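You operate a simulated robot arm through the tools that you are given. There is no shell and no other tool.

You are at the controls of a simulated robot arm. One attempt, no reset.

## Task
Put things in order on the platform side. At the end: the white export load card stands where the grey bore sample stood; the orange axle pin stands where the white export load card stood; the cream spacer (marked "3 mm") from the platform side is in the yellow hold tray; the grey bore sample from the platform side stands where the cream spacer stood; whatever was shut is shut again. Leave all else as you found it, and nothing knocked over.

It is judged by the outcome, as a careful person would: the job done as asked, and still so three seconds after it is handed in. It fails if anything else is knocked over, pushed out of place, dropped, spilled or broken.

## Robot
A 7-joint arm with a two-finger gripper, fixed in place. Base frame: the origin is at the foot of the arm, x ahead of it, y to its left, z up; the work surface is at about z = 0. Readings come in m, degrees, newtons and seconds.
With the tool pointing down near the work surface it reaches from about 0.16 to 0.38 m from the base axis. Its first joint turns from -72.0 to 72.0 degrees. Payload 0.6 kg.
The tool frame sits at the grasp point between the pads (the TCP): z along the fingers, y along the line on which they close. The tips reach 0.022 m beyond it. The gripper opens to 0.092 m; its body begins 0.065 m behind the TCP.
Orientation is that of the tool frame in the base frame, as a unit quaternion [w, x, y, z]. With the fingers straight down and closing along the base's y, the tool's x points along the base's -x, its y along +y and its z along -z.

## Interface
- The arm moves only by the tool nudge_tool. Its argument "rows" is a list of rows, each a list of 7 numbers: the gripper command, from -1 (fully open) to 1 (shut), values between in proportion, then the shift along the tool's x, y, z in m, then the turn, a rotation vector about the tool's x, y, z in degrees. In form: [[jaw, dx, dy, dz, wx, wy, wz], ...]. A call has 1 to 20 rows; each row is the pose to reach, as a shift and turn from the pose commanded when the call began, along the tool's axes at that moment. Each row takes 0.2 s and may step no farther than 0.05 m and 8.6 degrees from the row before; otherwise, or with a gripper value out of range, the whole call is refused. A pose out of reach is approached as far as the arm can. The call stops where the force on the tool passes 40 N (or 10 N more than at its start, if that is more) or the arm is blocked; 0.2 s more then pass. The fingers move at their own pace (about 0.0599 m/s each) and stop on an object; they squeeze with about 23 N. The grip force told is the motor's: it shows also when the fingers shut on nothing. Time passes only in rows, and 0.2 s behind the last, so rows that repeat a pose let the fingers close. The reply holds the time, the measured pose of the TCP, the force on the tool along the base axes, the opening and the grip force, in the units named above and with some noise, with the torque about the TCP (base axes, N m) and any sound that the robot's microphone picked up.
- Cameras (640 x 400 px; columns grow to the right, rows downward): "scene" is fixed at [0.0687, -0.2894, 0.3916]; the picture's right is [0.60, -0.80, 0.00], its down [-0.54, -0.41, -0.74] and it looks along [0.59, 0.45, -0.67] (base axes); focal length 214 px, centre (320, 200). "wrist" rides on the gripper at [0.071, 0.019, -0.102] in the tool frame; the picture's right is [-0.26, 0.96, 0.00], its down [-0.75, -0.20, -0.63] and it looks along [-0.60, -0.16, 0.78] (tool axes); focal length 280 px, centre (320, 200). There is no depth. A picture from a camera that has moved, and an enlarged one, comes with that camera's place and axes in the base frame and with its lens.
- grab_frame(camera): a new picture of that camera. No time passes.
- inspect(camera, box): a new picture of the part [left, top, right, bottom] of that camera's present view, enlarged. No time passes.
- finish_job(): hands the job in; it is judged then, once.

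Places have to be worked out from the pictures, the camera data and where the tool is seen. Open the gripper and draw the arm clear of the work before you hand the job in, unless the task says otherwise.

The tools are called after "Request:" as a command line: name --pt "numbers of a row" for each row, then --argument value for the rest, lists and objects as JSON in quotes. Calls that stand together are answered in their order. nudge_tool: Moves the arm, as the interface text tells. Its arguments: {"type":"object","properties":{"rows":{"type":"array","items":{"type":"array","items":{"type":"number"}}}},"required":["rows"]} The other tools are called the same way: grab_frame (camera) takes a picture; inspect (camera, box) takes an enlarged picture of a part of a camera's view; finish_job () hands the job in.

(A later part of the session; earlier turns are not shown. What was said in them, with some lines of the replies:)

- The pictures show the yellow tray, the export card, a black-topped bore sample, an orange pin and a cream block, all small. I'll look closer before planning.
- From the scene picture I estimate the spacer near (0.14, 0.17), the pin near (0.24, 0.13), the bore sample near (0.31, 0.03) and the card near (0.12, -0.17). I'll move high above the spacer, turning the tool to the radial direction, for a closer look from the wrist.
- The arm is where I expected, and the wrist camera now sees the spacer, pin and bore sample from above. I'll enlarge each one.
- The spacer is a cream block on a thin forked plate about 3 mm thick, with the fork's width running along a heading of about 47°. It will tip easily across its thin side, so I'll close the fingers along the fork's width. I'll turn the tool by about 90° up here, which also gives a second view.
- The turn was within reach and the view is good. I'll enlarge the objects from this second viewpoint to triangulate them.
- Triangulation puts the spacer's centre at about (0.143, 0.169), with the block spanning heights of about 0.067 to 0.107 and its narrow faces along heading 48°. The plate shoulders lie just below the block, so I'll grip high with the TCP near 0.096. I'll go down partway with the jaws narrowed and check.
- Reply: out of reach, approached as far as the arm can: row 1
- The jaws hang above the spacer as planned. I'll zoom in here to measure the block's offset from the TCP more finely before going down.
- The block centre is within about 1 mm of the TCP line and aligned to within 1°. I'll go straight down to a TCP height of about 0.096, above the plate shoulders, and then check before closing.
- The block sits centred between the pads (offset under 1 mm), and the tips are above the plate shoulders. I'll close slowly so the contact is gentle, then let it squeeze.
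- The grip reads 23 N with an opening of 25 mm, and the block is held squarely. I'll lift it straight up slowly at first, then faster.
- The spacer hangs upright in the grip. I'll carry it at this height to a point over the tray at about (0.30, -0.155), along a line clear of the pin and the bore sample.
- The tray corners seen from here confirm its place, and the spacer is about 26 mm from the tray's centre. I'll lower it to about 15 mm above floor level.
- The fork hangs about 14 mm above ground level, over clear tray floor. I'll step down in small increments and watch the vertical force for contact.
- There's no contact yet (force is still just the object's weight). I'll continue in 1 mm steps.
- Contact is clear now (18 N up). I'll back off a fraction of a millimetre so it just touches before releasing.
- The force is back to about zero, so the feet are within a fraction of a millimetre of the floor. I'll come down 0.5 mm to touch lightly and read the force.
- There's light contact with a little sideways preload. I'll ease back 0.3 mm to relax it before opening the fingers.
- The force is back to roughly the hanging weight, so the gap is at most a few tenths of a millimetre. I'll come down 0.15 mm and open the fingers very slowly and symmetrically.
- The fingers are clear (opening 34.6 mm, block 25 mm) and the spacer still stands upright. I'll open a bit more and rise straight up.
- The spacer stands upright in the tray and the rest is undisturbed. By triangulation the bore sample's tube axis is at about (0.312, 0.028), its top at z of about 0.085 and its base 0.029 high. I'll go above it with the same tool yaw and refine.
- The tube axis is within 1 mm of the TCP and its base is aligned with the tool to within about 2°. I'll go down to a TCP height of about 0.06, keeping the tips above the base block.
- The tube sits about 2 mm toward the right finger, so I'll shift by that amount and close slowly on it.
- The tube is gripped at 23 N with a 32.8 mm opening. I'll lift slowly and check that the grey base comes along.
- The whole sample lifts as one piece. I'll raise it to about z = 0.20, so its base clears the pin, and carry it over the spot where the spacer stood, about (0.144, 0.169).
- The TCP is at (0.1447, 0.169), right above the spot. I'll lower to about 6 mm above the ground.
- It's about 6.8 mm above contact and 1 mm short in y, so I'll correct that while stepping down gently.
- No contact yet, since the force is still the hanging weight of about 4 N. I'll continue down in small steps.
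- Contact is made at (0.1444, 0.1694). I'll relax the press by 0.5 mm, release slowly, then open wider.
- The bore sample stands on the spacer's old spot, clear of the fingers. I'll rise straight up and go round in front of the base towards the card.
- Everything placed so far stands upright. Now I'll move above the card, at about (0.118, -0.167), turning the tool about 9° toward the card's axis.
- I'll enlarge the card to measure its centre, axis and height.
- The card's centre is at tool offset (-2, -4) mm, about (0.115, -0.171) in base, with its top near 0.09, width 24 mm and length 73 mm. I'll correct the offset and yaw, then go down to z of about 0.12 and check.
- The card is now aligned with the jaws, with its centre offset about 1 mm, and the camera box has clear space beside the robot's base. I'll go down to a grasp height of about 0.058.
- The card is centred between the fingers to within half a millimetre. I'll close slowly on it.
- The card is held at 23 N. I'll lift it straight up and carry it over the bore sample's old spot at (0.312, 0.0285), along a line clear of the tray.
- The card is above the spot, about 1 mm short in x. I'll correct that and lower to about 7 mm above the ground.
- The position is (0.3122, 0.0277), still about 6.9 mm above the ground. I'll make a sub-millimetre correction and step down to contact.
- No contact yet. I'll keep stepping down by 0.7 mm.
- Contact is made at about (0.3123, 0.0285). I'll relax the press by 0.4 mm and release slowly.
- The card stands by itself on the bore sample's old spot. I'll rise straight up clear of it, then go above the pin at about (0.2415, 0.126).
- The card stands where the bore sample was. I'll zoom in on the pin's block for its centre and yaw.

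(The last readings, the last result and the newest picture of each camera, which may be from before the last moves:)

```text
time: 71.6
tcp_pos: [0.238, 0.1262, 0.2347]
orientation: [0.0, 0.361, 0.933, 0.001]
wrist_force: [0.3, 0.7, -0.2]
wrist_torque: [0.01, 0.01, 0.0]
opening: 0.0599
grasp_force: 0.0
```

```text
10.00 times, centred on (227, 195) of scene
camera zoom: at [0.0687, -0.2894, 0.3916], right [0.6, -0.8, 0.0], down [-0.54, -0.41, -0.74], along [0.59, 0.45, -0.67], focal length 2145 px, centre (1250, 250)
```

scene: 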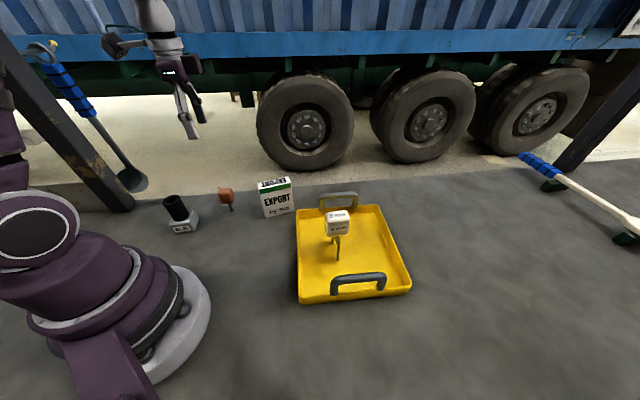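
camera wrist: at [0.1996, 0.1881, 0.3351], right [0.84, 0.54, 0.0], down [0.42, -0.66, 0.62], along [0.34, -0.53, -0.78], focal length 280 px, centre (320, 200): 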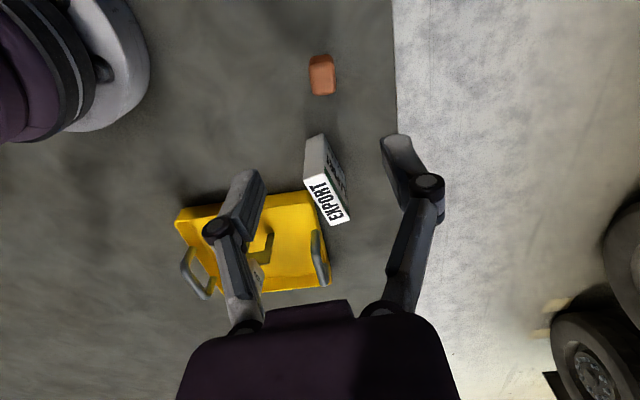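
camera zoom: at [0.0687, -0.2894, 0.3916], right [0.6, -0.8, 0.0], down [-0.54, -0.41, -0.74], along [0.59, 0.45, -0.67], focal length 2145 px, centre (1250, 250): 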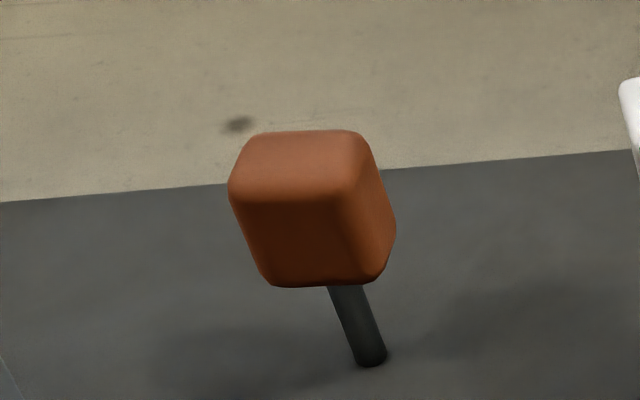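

The pin's block is centred about 2–3 mm from the TCP and rotated about 6.5° relative to the tool. I'll correct both and go down partway to re-measure.

Request:
nudge_tool --pt "-0.3 -0.0018 0.002 0 0 0 3.5" --pt "-0.3 -0.0018 0.002 0.02 0 0 6.5" --pt "-0.3 -0.0018 0.002 0.05 0 0 6.5" --pt "-0.3 -0.0018 0.002 0.08 0 0 6.5" --pt "-0.3 -0.0018 0.002 0.09 0 0 6.5" --pt "-0.3 -0.0018 0.002 0.09 0 0 6.5"

Request:
grab_frame --camera "wrist"

Request:
inspect --camera "wrist" --box '[256, 70, 384, 150]'

```text
time: 73.0
tcp_pos: [0.242, 0.1263, 0.1446]
orientation: [0.0, 0.411, 0.912, 0.0]
wrist_force: [-0.2, 0.3, 0.5]
wrist_torque: [0.01, 0.02, 0.02]
opening: 0.0598
grasp_force: 0.1
```

```text
taken
camera wrist: at [0.211, 0.192, 0.2444], right [0.9, 0.44, 0.0], down [0.34, -0.7, 0.62], along [0.28, -0.56, -0.78], focal length 280 px, centre (320, 200)
```

wrist: 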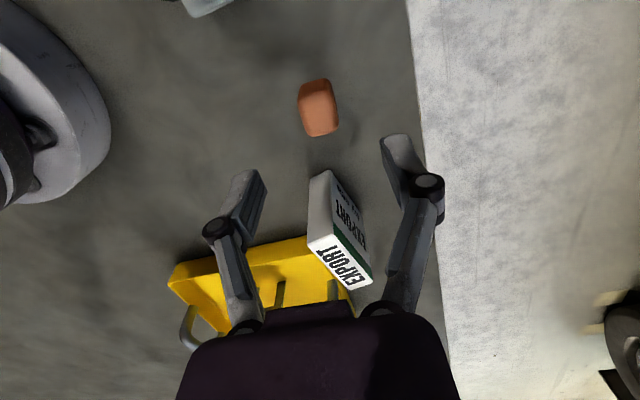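

```text
5.00 times, centred on (320, 110) of wrist
camera zoom: at [0.211, 0.192, 0.2444], right [0.9, 0.44, 0.0], down [0.34, -0.7, 0.62], along [0.28, -0.56, -0.78], focal length 1402 px, centre (320, 650)
```

zoom: 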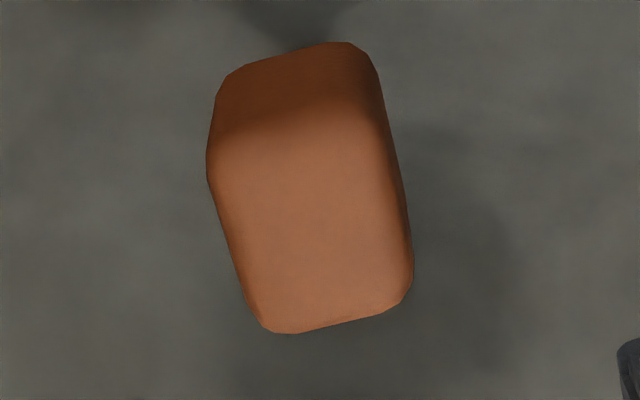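

The block's centre is now about 1 mm off and 2.7° rotated, spanning heights of about 0.037 to 0.064. I'll correct that and go down to a TCP height of about 0.052.

Request:
nudge_tool --pt "-0.3 0.0013 -0.0012 0.01 0 0 2.7" --pt "-0.3 0.0013 -0.0012 0.035 0 0 2.7" --pt "-0.3 0.0013 -0.0012 0.06 0 0 2.7" --pt "-0.3 0.0013 -0.0012 0.078 0 0 2.7" --pt "-0.3 0.0013 -0.0012 0.088 0 0 2.7" --pt "-0.3 0.0013 -0.0012 0.09 0 0 2.7" --pt "-0.3 0.0013 -0.0012 0.09 0 0 2.7"

Request:
grab_frame --camera "wrist"

Request:
inspect --camera "wrist" --box '[224, 110, 416, 230]'

Request:
inspect --camera "scene" --box '[140, 130, 300, 230]'

```text
time: 74.6
tcp_pos: [0.2415, 0.1272, 0.0529]
orientation: [0.0, 0.433, 0.901, 0.0]
wrist_force: [0.2, -1.1, 0.2]
wrist_torque: [0.05, -0.02, -0.03]
opening: 0.0599
grasp_force: 0.1
```

```text
taken
camera wrist: at [0.2132, 0.193, 0.1541], right [0.92, 0.4, 0.0], down [0.31, -0.72, 0.62], along [0.25, -0.57, -0.78], focal length 280 px, centre (320, 200)
```

wrist: 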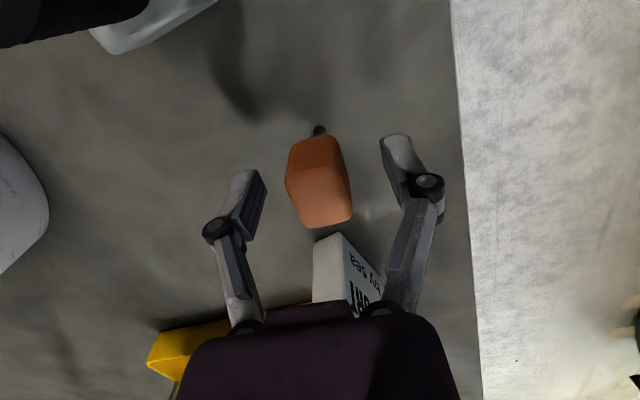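

```text
3.33 times, centred on (320, 170) of wrist
camera zoom: at [0.2132, 0.193, 0.1541], right [0.92, 0.4, 0.0], down [0.31, -0.72, 0.62], along [0.25, -0.57, -0.78], focal length 935 px, centre (320, 300)
```

zoom: 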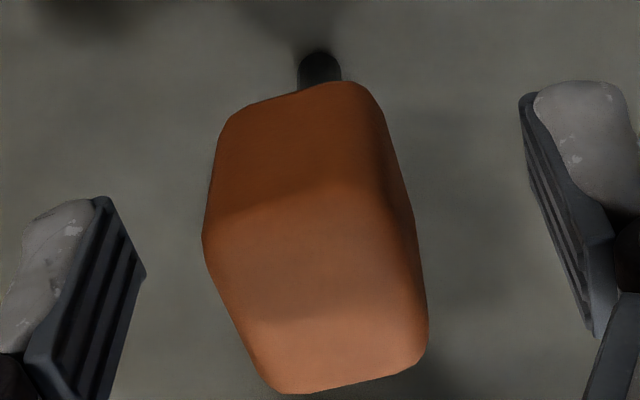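

```text
4.00 times, centred on (220, 180) of scene
camera zoom: at [0.0687, -0.2894, 0.3916], right [0.6, -0.8, 0.0], down [-0.54, -0.41, -0.74], along [0.59, 0.45, -0.67], focal length 858 px, centre (720, 280)
```

zoom: 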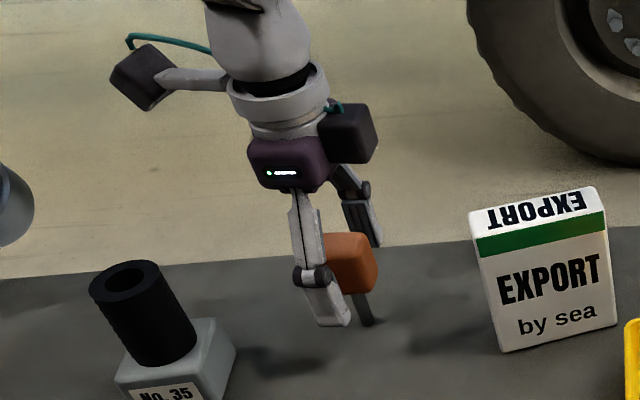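

The pin's axis is within about 1 mm of the TCP and the block is square to the pads. I'll close slowly.

Request:
nudge_tool --pt "-0.1 0 0 0 0 0 0" --pt "0.15 0 0 0 0 0 0" --pt "0.3 0 0 0 0 0 0" --pt "0.36 0 0 0 0 0 0" --pt "0.4 0 0 0 0 0 0" --pt "0.43 0 0 0 0 0 0" --pt "0.45 0 0 0 0 0 0" --pt "0.47 0 0 0 0 0 0" --pt "0.49 0 0 0 0 0 0" --pt "0.51 0 0 0 0 0 0" --pt "0.54 0 0 0 0 0 0" --pt "0.6 0 0 0 0 0 0" --pt "0.8 0 0 0 0 0 0" --pt "1 0 0 0 0 0 0" --pt "1 0 0 0 0 0 0"

Request:
grab_frame --camera "wrist"

Request:
inspect --camera "scene" --box '[140, 130, 300, 230]'

```text
time: 77.8
tcp_pos: [0.2423, 0.1253, 0.0532]
orientation: [0.001, 0.433, 0.901, 0.0]
wrist_force: [0.9, 0.5, 1.5]
wrist_torque: [0.03, -0.01, -0.03]
opening: 0.023
grasp_force: 22.9
```

```text
taken
camera wrist: at [0.2132, 0.1931, 0.1543], right [0.92, 0.4, 0.0], down [0.31, -0.72, 0.62], along [0.25, -0.57, -0.78], focal length 280 px, centre (320, 200)
```

wrist: 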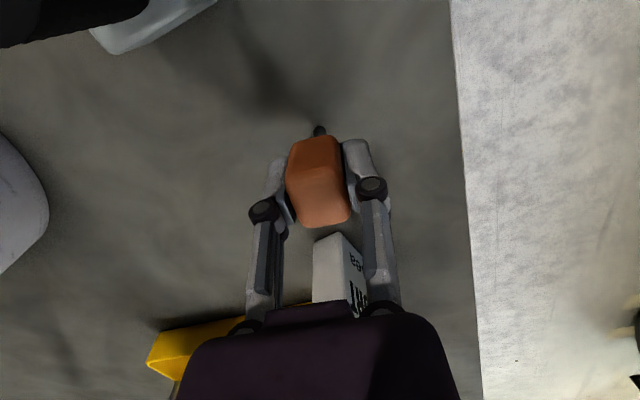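

```text
4.00 times, centred on (220, 180) of scene
camera zoom: at [0.0687, -0.2894, 0.3916], right [0.6, -0.8, 0.0], down [-0.54, -0.41, -0.74], along [0.59, 0.45, -0.67], focal length 858 px, centre (720, 280)
```

zoom: 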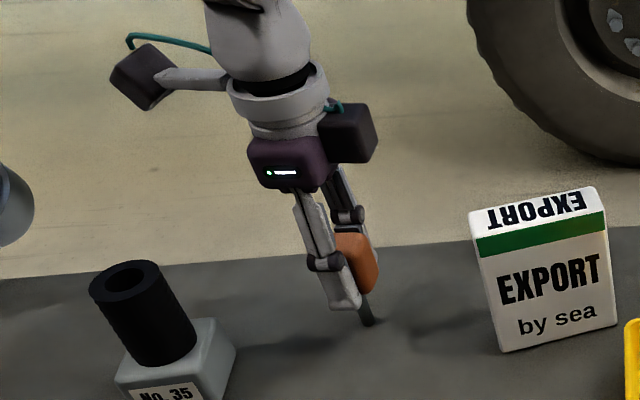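

The pin is gripped at 23 N with its stem still vertical. I'll lift it straight up and start carrying it around in front of the base.

Request:
nudge_tool --pt "1 0 0 -0.003 0 0 0" --pt "1 0 0 -0.012 0 0 0" --pt "1 0 0 -0.035 0 0 0" --pt "1 0 0 -0.065 0 0 0" --pt "1 0 0 -0.095 0 0 0" --pt "1 0 0 -0.125 0 0 0" --pt "1 0 0 -0.16 0 0 0" --pt "1 -0.0118 -0.0085 -0.16 0 0 0" --pt "1 -0.0355 -0.0257 -0.16 0 0 0" --pt "1 -0.0591 -0.0428 -0.16 0 0 0" --pt "1 -0.0827 -0.0599 -0.16 0 0 0" --pt "1 -0.1064 -0.077 -0.16 0 0 0" --pt "1 -0.1182 -0.0855 -0.16 0 0 0" --pt "1 -0.1182 -0.0855 -0.16 0 0 0"

Request:
grab_frame --camera "wrist"

Request:
grab_frame --camera "scene"

```text
time: 80.8
tcp_pos: [0.2481, -0.0211, 0.2138]
orientation: [0.0, 0.433, 0.901, 0.0]
wrist_force: [-0.3, 0.5, -1.8]
wrist_torque: [-0.01, -0.01, 0.04]
opening: 0.0233
grasp_force: 22.1
```

```text
taken
camera wrist: at [0.2212, 0.0462, 0.3151], right [0.92, 0.4, 0.0], down [0.31, -0.72, 0.62], along [0.25, -0.57, -0.78], focal length 280 px, centre (320, 200)
```

wrist: 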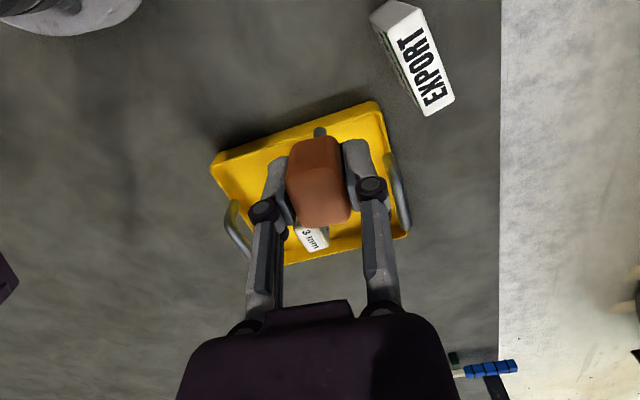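

```text
taken
```

scene: 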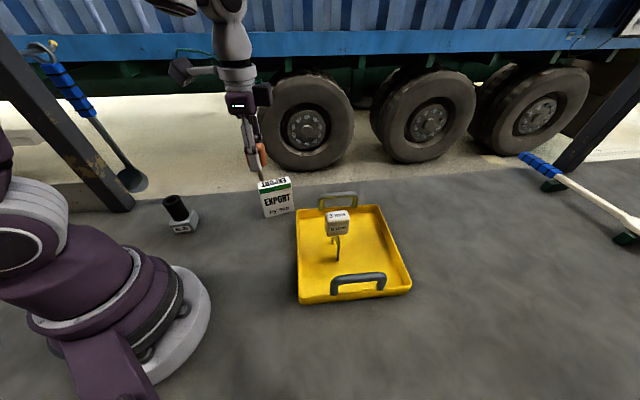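

The pin hangs upright and all the placed items stand. I'll go on to a point above the card's old spot, about (0.115, -0.169).

Request:
nudge_tool --pt "1 -0.002 -0.0124 0 0 0 0" --pt "1 -0.006 -0.0372 0 0 0 0" --pt "1 -0.01 -0.0621 0 0 0 0" --pt "1 -0.014 -0.0869 0 0 0 0" --pt "1 -0.018 -0.1117 0 0 0 0" --pt "1 -0.022 -0.1365 0 0 0 0" --pt "1 -0.026 -0.1614 0 0 0 0" --pt "1 -0.03 -0.1862 0 0 0 0" --pt "1 -0.032 -0.1986 0 0 0 0" --pt "1 -0.032 -0.1986 0 0 0 0" --pt "1 -0.032 -0.1986 0 0 0 0"

Request:
grab_frame --camera "wrist"

Request:
grab_frame --camera "scene"

```text
time: 83.2
tcp_pos: [0.1131, -0.1665, 0.2135]
orientation: [0.001, 0.433, 0.901, 0.0]
wrist_force: [-0.3, 0.5, 0.1]
wrist_torque: [-0.02, 0.02, 0.0]
opening: 0.0231
grasp_force: 22.9
```

```text
taken
camera wrist: at [0.0856, -0.1001, 0.3142], right [0.92, 0.4, 0.0], down [0.31, -0.72, 0.62], along [0.25, -0.57, -0.78], focal length 280 px, centre (320, 200)
```

wrist: 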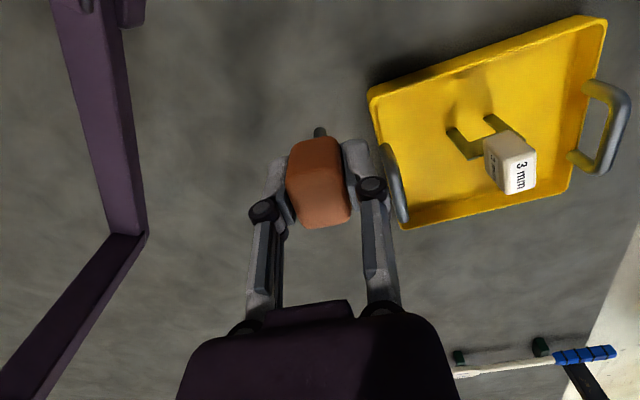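

```text
taken
```

scene: 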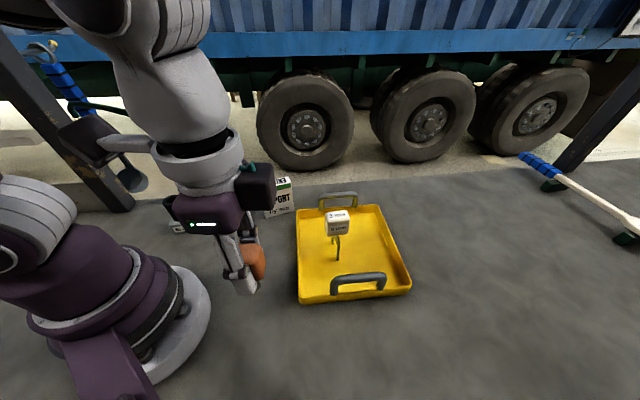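

The TCP is at about (0.115, -0.1674), roughly 3 mm short in y. I'll correct and lower to about 8 mm above the ground.

Request:
nudge_tool --pt "1 -0.0026 -0.0013 0.005 0 0 0" --pt "1 -0.0026 -0.0013 0.03 0 0 0" --pt "1 -0.0026 -0.0013 0.06 0 0 0" --pt "1 -0.0026 -0.0013 0.09 0 0 0" --pt "1 -0.0026 -0.0013 0.115 0 0 0" --pt "1 -0.0026 -0.0013 0.135 0 0 0" --pt "1 -0.0026 -0.0013 0.148 0 0 0" --pt "1 -0.0026 -0.0013 0.152 0 0 0" --pt "1 -0.0026 -0.0013 0.152 0 0 0"

Request:
grab_frame --camera "wrist"

Request:
inspect --camera "scene" --box '[180, 250, 340, 350]'

```text
time: 85.2
tcp_pos: [0.1134, -0.1699, 0.0631]
orientation: [0.0, 0.433, 0.901, 0.001]
wrist_force: [-0.3, 0.7, -0.7]
wrist_torque: [0.03, -0.01, 0.0]
opening: 0.0229
grasp_force: 23.0
```

```text
taken
camera wrist: at [0.0861, -0.1036, 0.1638], right [0.92, 0.4, 0.0], down [0.31, -0.72, 0.62], along [0.25, -0.57, -0.78], focal length 280 px, centre (320, 200)
```

wrist: 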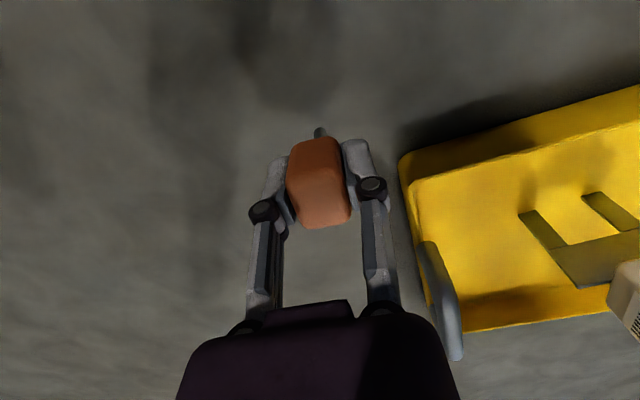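

```text
4.00 times, centred on (260, 300) of scene
camera zoom: at [0.0687, -0.2894, 0.3916], right [0.6, -0.8, 0.0], down [-0.54, -0.41, -0.74], along [0.59, 0.45, -0.67], focal length 858 px, centre (560, -200)
```

zoom: 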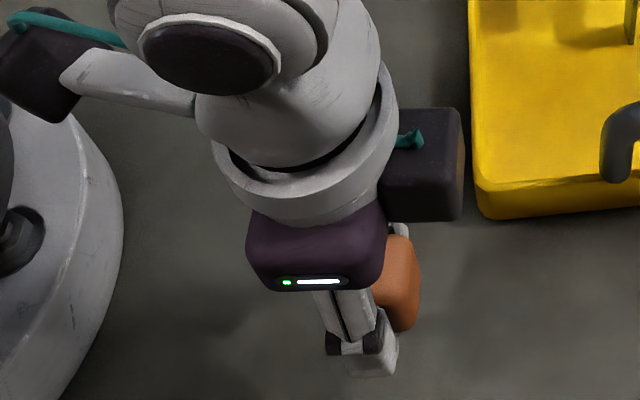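

Position is now within 1 mm, with about 9.5 mm of gap left. I'll fine-correct and step down to contact.

Request:
nudge_tool --pt "1 0.0005 0.0005 0.003 0 0 0" --pt "1 0.0005 0.0005 0.006 0 0 0" --pt "1 0.0005 0.0005 0.0082 0 0 0" --pt "1 0.0005 0.0005 0.0082 0 0 0"

Request:
nudge_tool --pt "1 0 0 0.0003 0 0 0" --pt "1 0 0 0.0006 0 0 0" --pt "1 0 0 0.0006 0 0 0"

```text
time: 86.2
tcp_pos: [0.1143, -0.1702, 0.0534]
orientation: [0.0, 0.432, 0.902, 0.001]
wrist_force: [0.2, -0.3, -0.9]
wrist_torque: [0.0, -0.02, 0.01]
opening: 0.023
grasp_force: 22.7
```

```text
time: 87.0
tcp_pos: [0.1143, -0.1706, 0.0541]
orientation: [0.0, 0.432, 0.902, 0.0]
wrist_force: [-3.5, 1.8, 12.7]
wrist_torque: [0.12, 0.13, 0.0]
opening: 0.0231
grasp_force: 23.2
```

Contact (12.7 N). I'll back off 0.4 mm and check the position before releasing.

Request:
nudge_tool --pt "1 0 0 -0.0002 0 0 0" --pt "1 0 0 -0.0004 0 0 0" --pt "1 0 0 -0.0004 0 0 0"

Request:
grab_frame --camera "wrist"

Request:
inspect --camera "wrist" --box '[224, 110, 416, 230]'

```text
time: 87.8
tcp_pos: [0.1131, -0.1708, 0.0536]
orientation: [-0.001, 0.434, 0.901, 0.0]
wrist_force: [0.1, 0.6, -0.4]
wrist_torque: [-0.01, 0.0, -0.01]
opening: 0.0232
grasp_force: 22.9
```

```text
taken
camera wrist: at [0.0864, -0.1031, 0.1538], right [0.92, 0.4, 0.0], down [0.31, -0.72, 0.62], along [0.25, -0.57, -0.78], focal length 280 px, centre (320, 200)
```

wrist: 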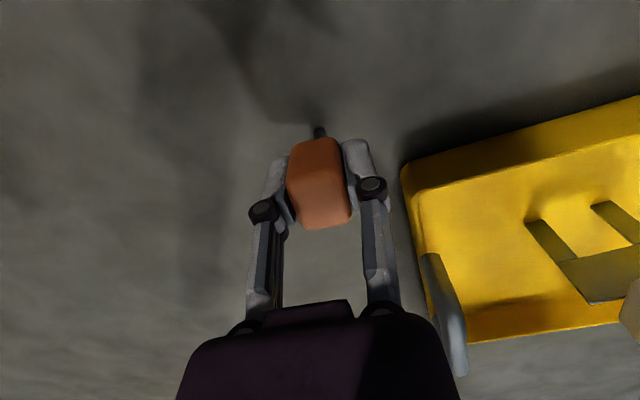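

```text
3.33 times, centred on (320, 170) of wrist
camera zoom: at [0.0864, -0.1031, 0.1538], right [0.92, 0.4, 0.0], down [0.31, -0.72, 0.62], along [0.25, -0.57, -0.78], focal length 935 px, centre (320, 300)
```

zoom: 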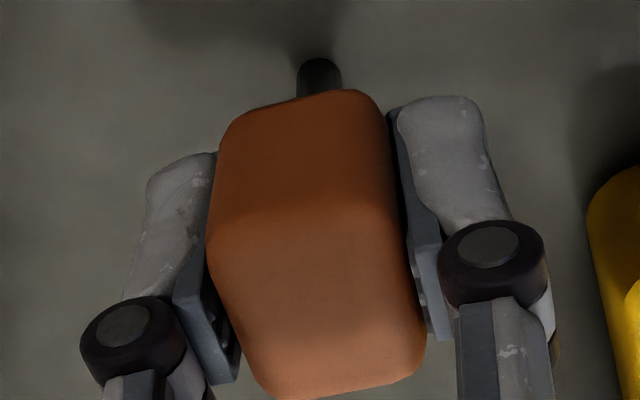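

The stem is vertical and sits at about (0.116, -0.170), within 2 mm of the card's old centre. I'll lower 0.15 mm and open the fingers very slowly.

Request:
nudge_tool --pt "1 0 0 0.00015 0 0 0" --pt "1 0 0 0.00015 0 0 0" --pt "0.75 0 0 0.00015 0 0 0" --pt "0.6 0 0 0.00015 0 0 0" --pt "0.54 0 0 0.00015 0 0 0" --pt "0.52 0 0 0.00015 0 0 0" --pt "0.505 0 0 0.00015 0 0 0" --pt "0.495 0 0 0.00015 0 0 0" --pt "0.485 0 0 0.00015 0 0 0" --pt "0.475 0 0 0.00015 0 0 0" --pt "0.465 0 0 0.00015 0 0 0" --pt "0.45 0 0 0.00015 0 0 0" --pt "0.43 0 0 0.00015 0 0 0" --pt "0.4 0 0 0.00015 0 0 0" --pt "0.36 0 0 0.00015 0 0 0" --pt "0.3 0 0 0.00015 0 0 0"

Request:
grab_frame --camera "wrist"

Request:
inspect --camera "wrist" --box '[224, 110, 416, 230]'

```text
time: 91.2
tcp_pos: [0.115, -0.1697, 0.0535]
orientation: [0.0, 0.433, 0.901, 0.0]
wrist_force: [0.0, -0.6, -0.3]
wrist_torque: [0.0, -0.01, -0.02]
opening: 0.0322
grasp_force: 0.1
```

```text
taken
camera wrist: at [0.0862, -0.1033, 0.1545], right [0.92, 0.4, 0.0], down [0.31, -0.72, 0.62], along [0.25, -0.57, -0.78], focal length 280 px, centre (320, 200)
```

wrist: 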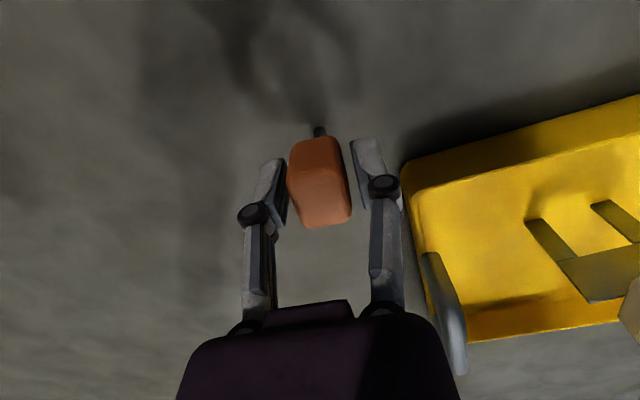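

```text
3.33 times, centred on (320, 170) of wrist
camera zoom: at [0.0862, -0.1033, 0.1545], right [0.92, 0.4, 0.0], down [0.31, -0.72, 0.62], along [0.25, -0.57, -0.78], focal length 935 px, centre (320, 300)
```

zoom: 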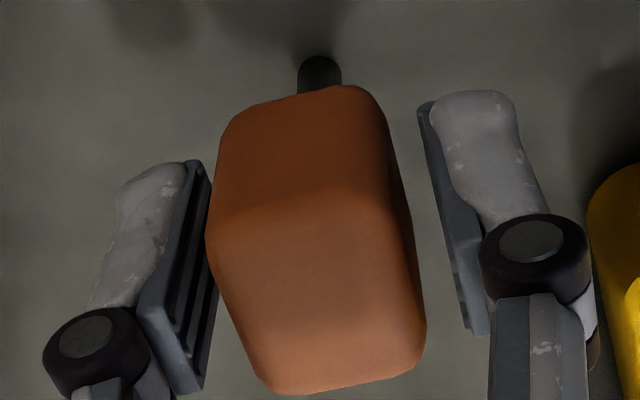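

The pin stands free between the pads. I'll open wider and then rise straight up.

Request:
nudge_tool --pt "0.2 0 0 0 0 0 0" --pt "0.0 0 0 0 0 0 0" --pt "-0.2 0 0 0 0 0 0" --pt "-0.3 0 0 0 0 0 0" --pt "-0.3 0 0 -0.005 0 0 0" --pt "-0.3 0 0 -0.02 0 0 0" --pt "-0.3 0 0 -0.045 0 0 0" --pt "-0.3 0 0 -0.075 0 0 0" --pt "-0.3 0 0 -0.105 0 0 0" --pt "-0.3 0 0 -0.135 0 0 0" --pt "-0.3 0 0 -0.165 0 0 0" --pt "-0.3 0 0 -0.195 0 0 0" --pt "-0.3 0 0 -0.195 0 0 0"

Request:
grab_frame --camera "wrist"

Request:
grab_frame --camera "scene"

```text
time: 94.0
tcp_pos: [0.1126, -0.1717, 0.2485]
orientation: [0.001, 0.433, 0.901, 0.001]
wrist_force: [0.8, -0.2, 0.2]
wrist_torque: [0.01, 0.01, -0.01]
opening: 0.06
grasp_force: 0.1
```

```text
taken
camera wrist: at [0.0856, -0.1042, 0.3491], right [0.92, 0.4, 0.0], down [0.31, -0.72, 0.62], along [0.25, -0.57, -0.78], focal length 280 px, centre (320, 200)
```

wrist: 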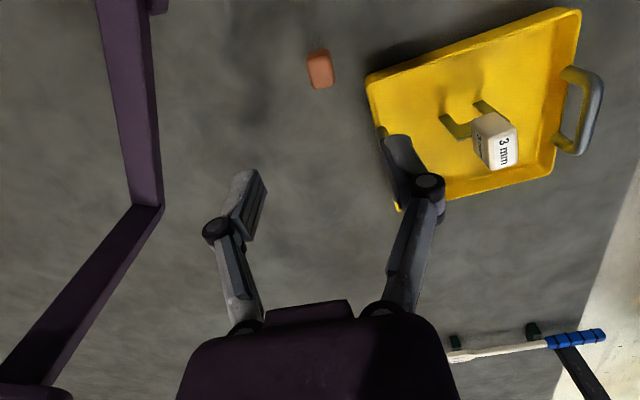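

```text
taken
```

scene: 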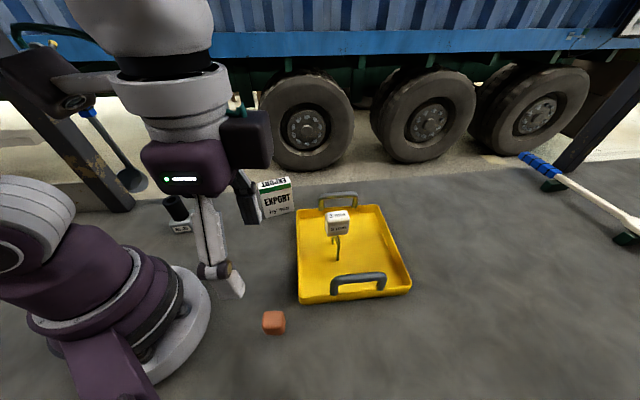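

The pin stands on the card's old spot. I'll open the gripper fully and take the arm back to its starting pose, clear of the work.

Request:
nudge_tool --pt "-0.5 0 0 -0.015 0 0 0" --pt "-0.7 0.0028 0.0109 -0.03 0 0 -3" --pt "-1 0.0084 0.0327 -0.03 0 0 -9" --pt "-1 0.014 0.0546 -0.03 0 0 -15" --pt "-1 0.0195 0.0764 -0.03 0 0 -21" --pt "-1 0.0251 0.0982 -0.03 0 0 -27" --pt "-1 0.0307 0.12 -0.03 0 0 -33" --pt "-1 0.0363 0.1418 -0.03 0 0 -39" --pt "-1 0.0419 0.1637 -0.03 0 0 -45" --pt "-1 0.0474 0.1855 -0.03 0 0 -51" --pt "-1 0.053 0.2073 -0.03 0 0 -51" --pt "-1 0.0558 0.2182 -0.03 0 0 -51" --pt "-1 0.0558 0.2182 -0.03 0 0 -51"

Request:
grab_frame --camera "scene"

Request:
grab_frame --camera "wrist"

Request:
inspect --camera "scene" --box '[140, 160, 340, 285]'

Request:
inspect --camera "scene" --box '[220, 190, 428, 320]'

Request:
inspect --camera "scene" --box '[226, 290, 322, 350]'

```text
time: 96.8
tcp_pos: [0.2485, 0.0093, 0.28]
orientation: [0.0, 0.002, 1.0, 0.001]
wrist_force: [0.2, -0.2, 0.2]
wrist_torque: [0.03, -0.01, 0.01]
opening: 0.0922
grasp_force: 0.0
```

```text
taken
```

scene: 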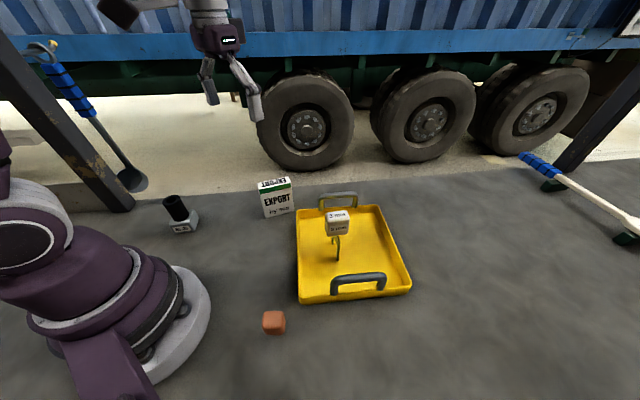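

```text
taken
camera wrist: at [0.1794, 0.0289, 0.3791], right [0.27, 0.96, 0.0], down [0.75, -0.21, 0.63], along [0.6, -0.17, -0.78], focal length 280 px, centre (320, 200)
```

wrist: 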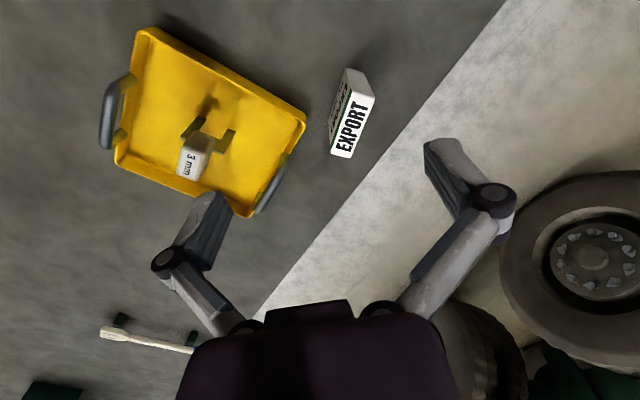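

```text
3.20 times, centred on (240, 222) of scene
camera zoom: at [0.0687, -0.2894, 0.3916], right [0.6, -0.8, 0.0], down [-0.54, -0.41, -0.74], along [0.59, 0.45, -0.67], focal length 686 px, centre (576, 128)
```

zoom: 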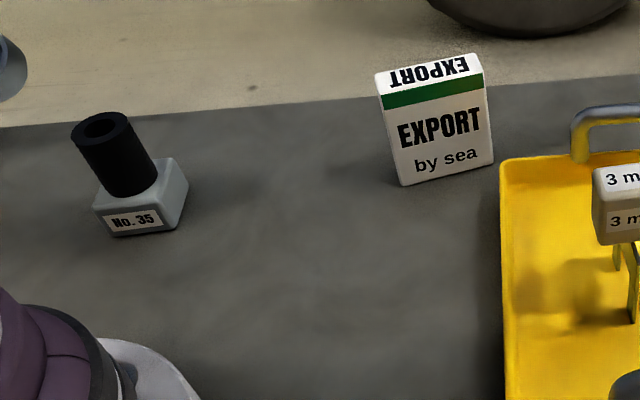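

```text
3.08 times, centred on (324, 255) of scene
camera zoom: at [0.0687, -0.2894, 0.3916], right [0.6, -0.8, 0.0], down [-0.54, -0.41, -0.74], along [0.59, 0.45, -0.67], focal length 660 px, centre (308, 31)
```

zoom: 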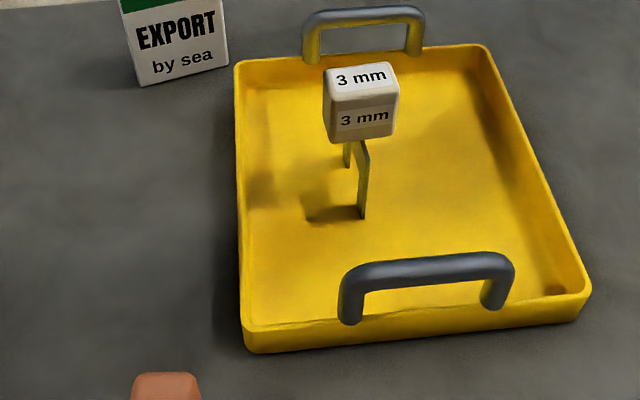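

```text
6.67 times, centred on (274, 320) of scene
camera zoom: at [0.0687, -0.2894, 0.3916], right [0.6, -0.8, 0.0], down [-0.54, -0.41, -0.74], along [0.59, 0.45, -0.67], focal length 1430 px, centre (627, -600)
```

zoom: 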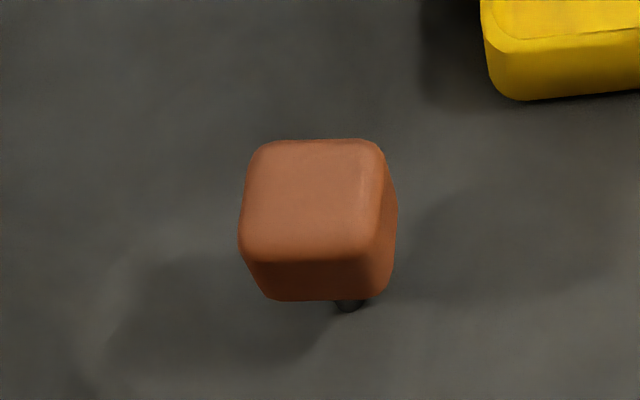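

The last pictures show everything upright:
- **Spacer:** in the yellow tray.
- **Bore sample:** on the spacer's old spot.
- **Card:** on the bore sample's old spot.
- **Pin:** at about (0.115, -0.171), on the card's old spot.

Nothing else has moved, nothing was opened, and the arm is back clear with the gripper open. I'll hand the job in.

Request:
finish_job

```text
The job is handed in.
```

The job is handed in, and all four items are where you asked. In the last pictures before hand-in, everything was standing upright.

| Item | Where it is now |
|---|---|
| Cream spacer ("3 mm") | Standing in the yellow hold tray |
| Grey bore sample | Where the spacer stood |
| White export load card | Where the bore sample stood |
| Orange axle pin | Where the card stood |

- **Accuracy:** the bore sample, card and pin are each within about 2 mm of the old item's centre, judging from the camera measurements.
- **Least stable piece:** the spacer stands on thin legs about 3 mm thick, so it would tip most easily if knocked.
- **Nothing to re-shut:** I saw nothing shut in the work area and opened nothing.
- **Everything else:** I saw no change to the tray or anything else, and the arm is back at its starting pose with the gripper open.
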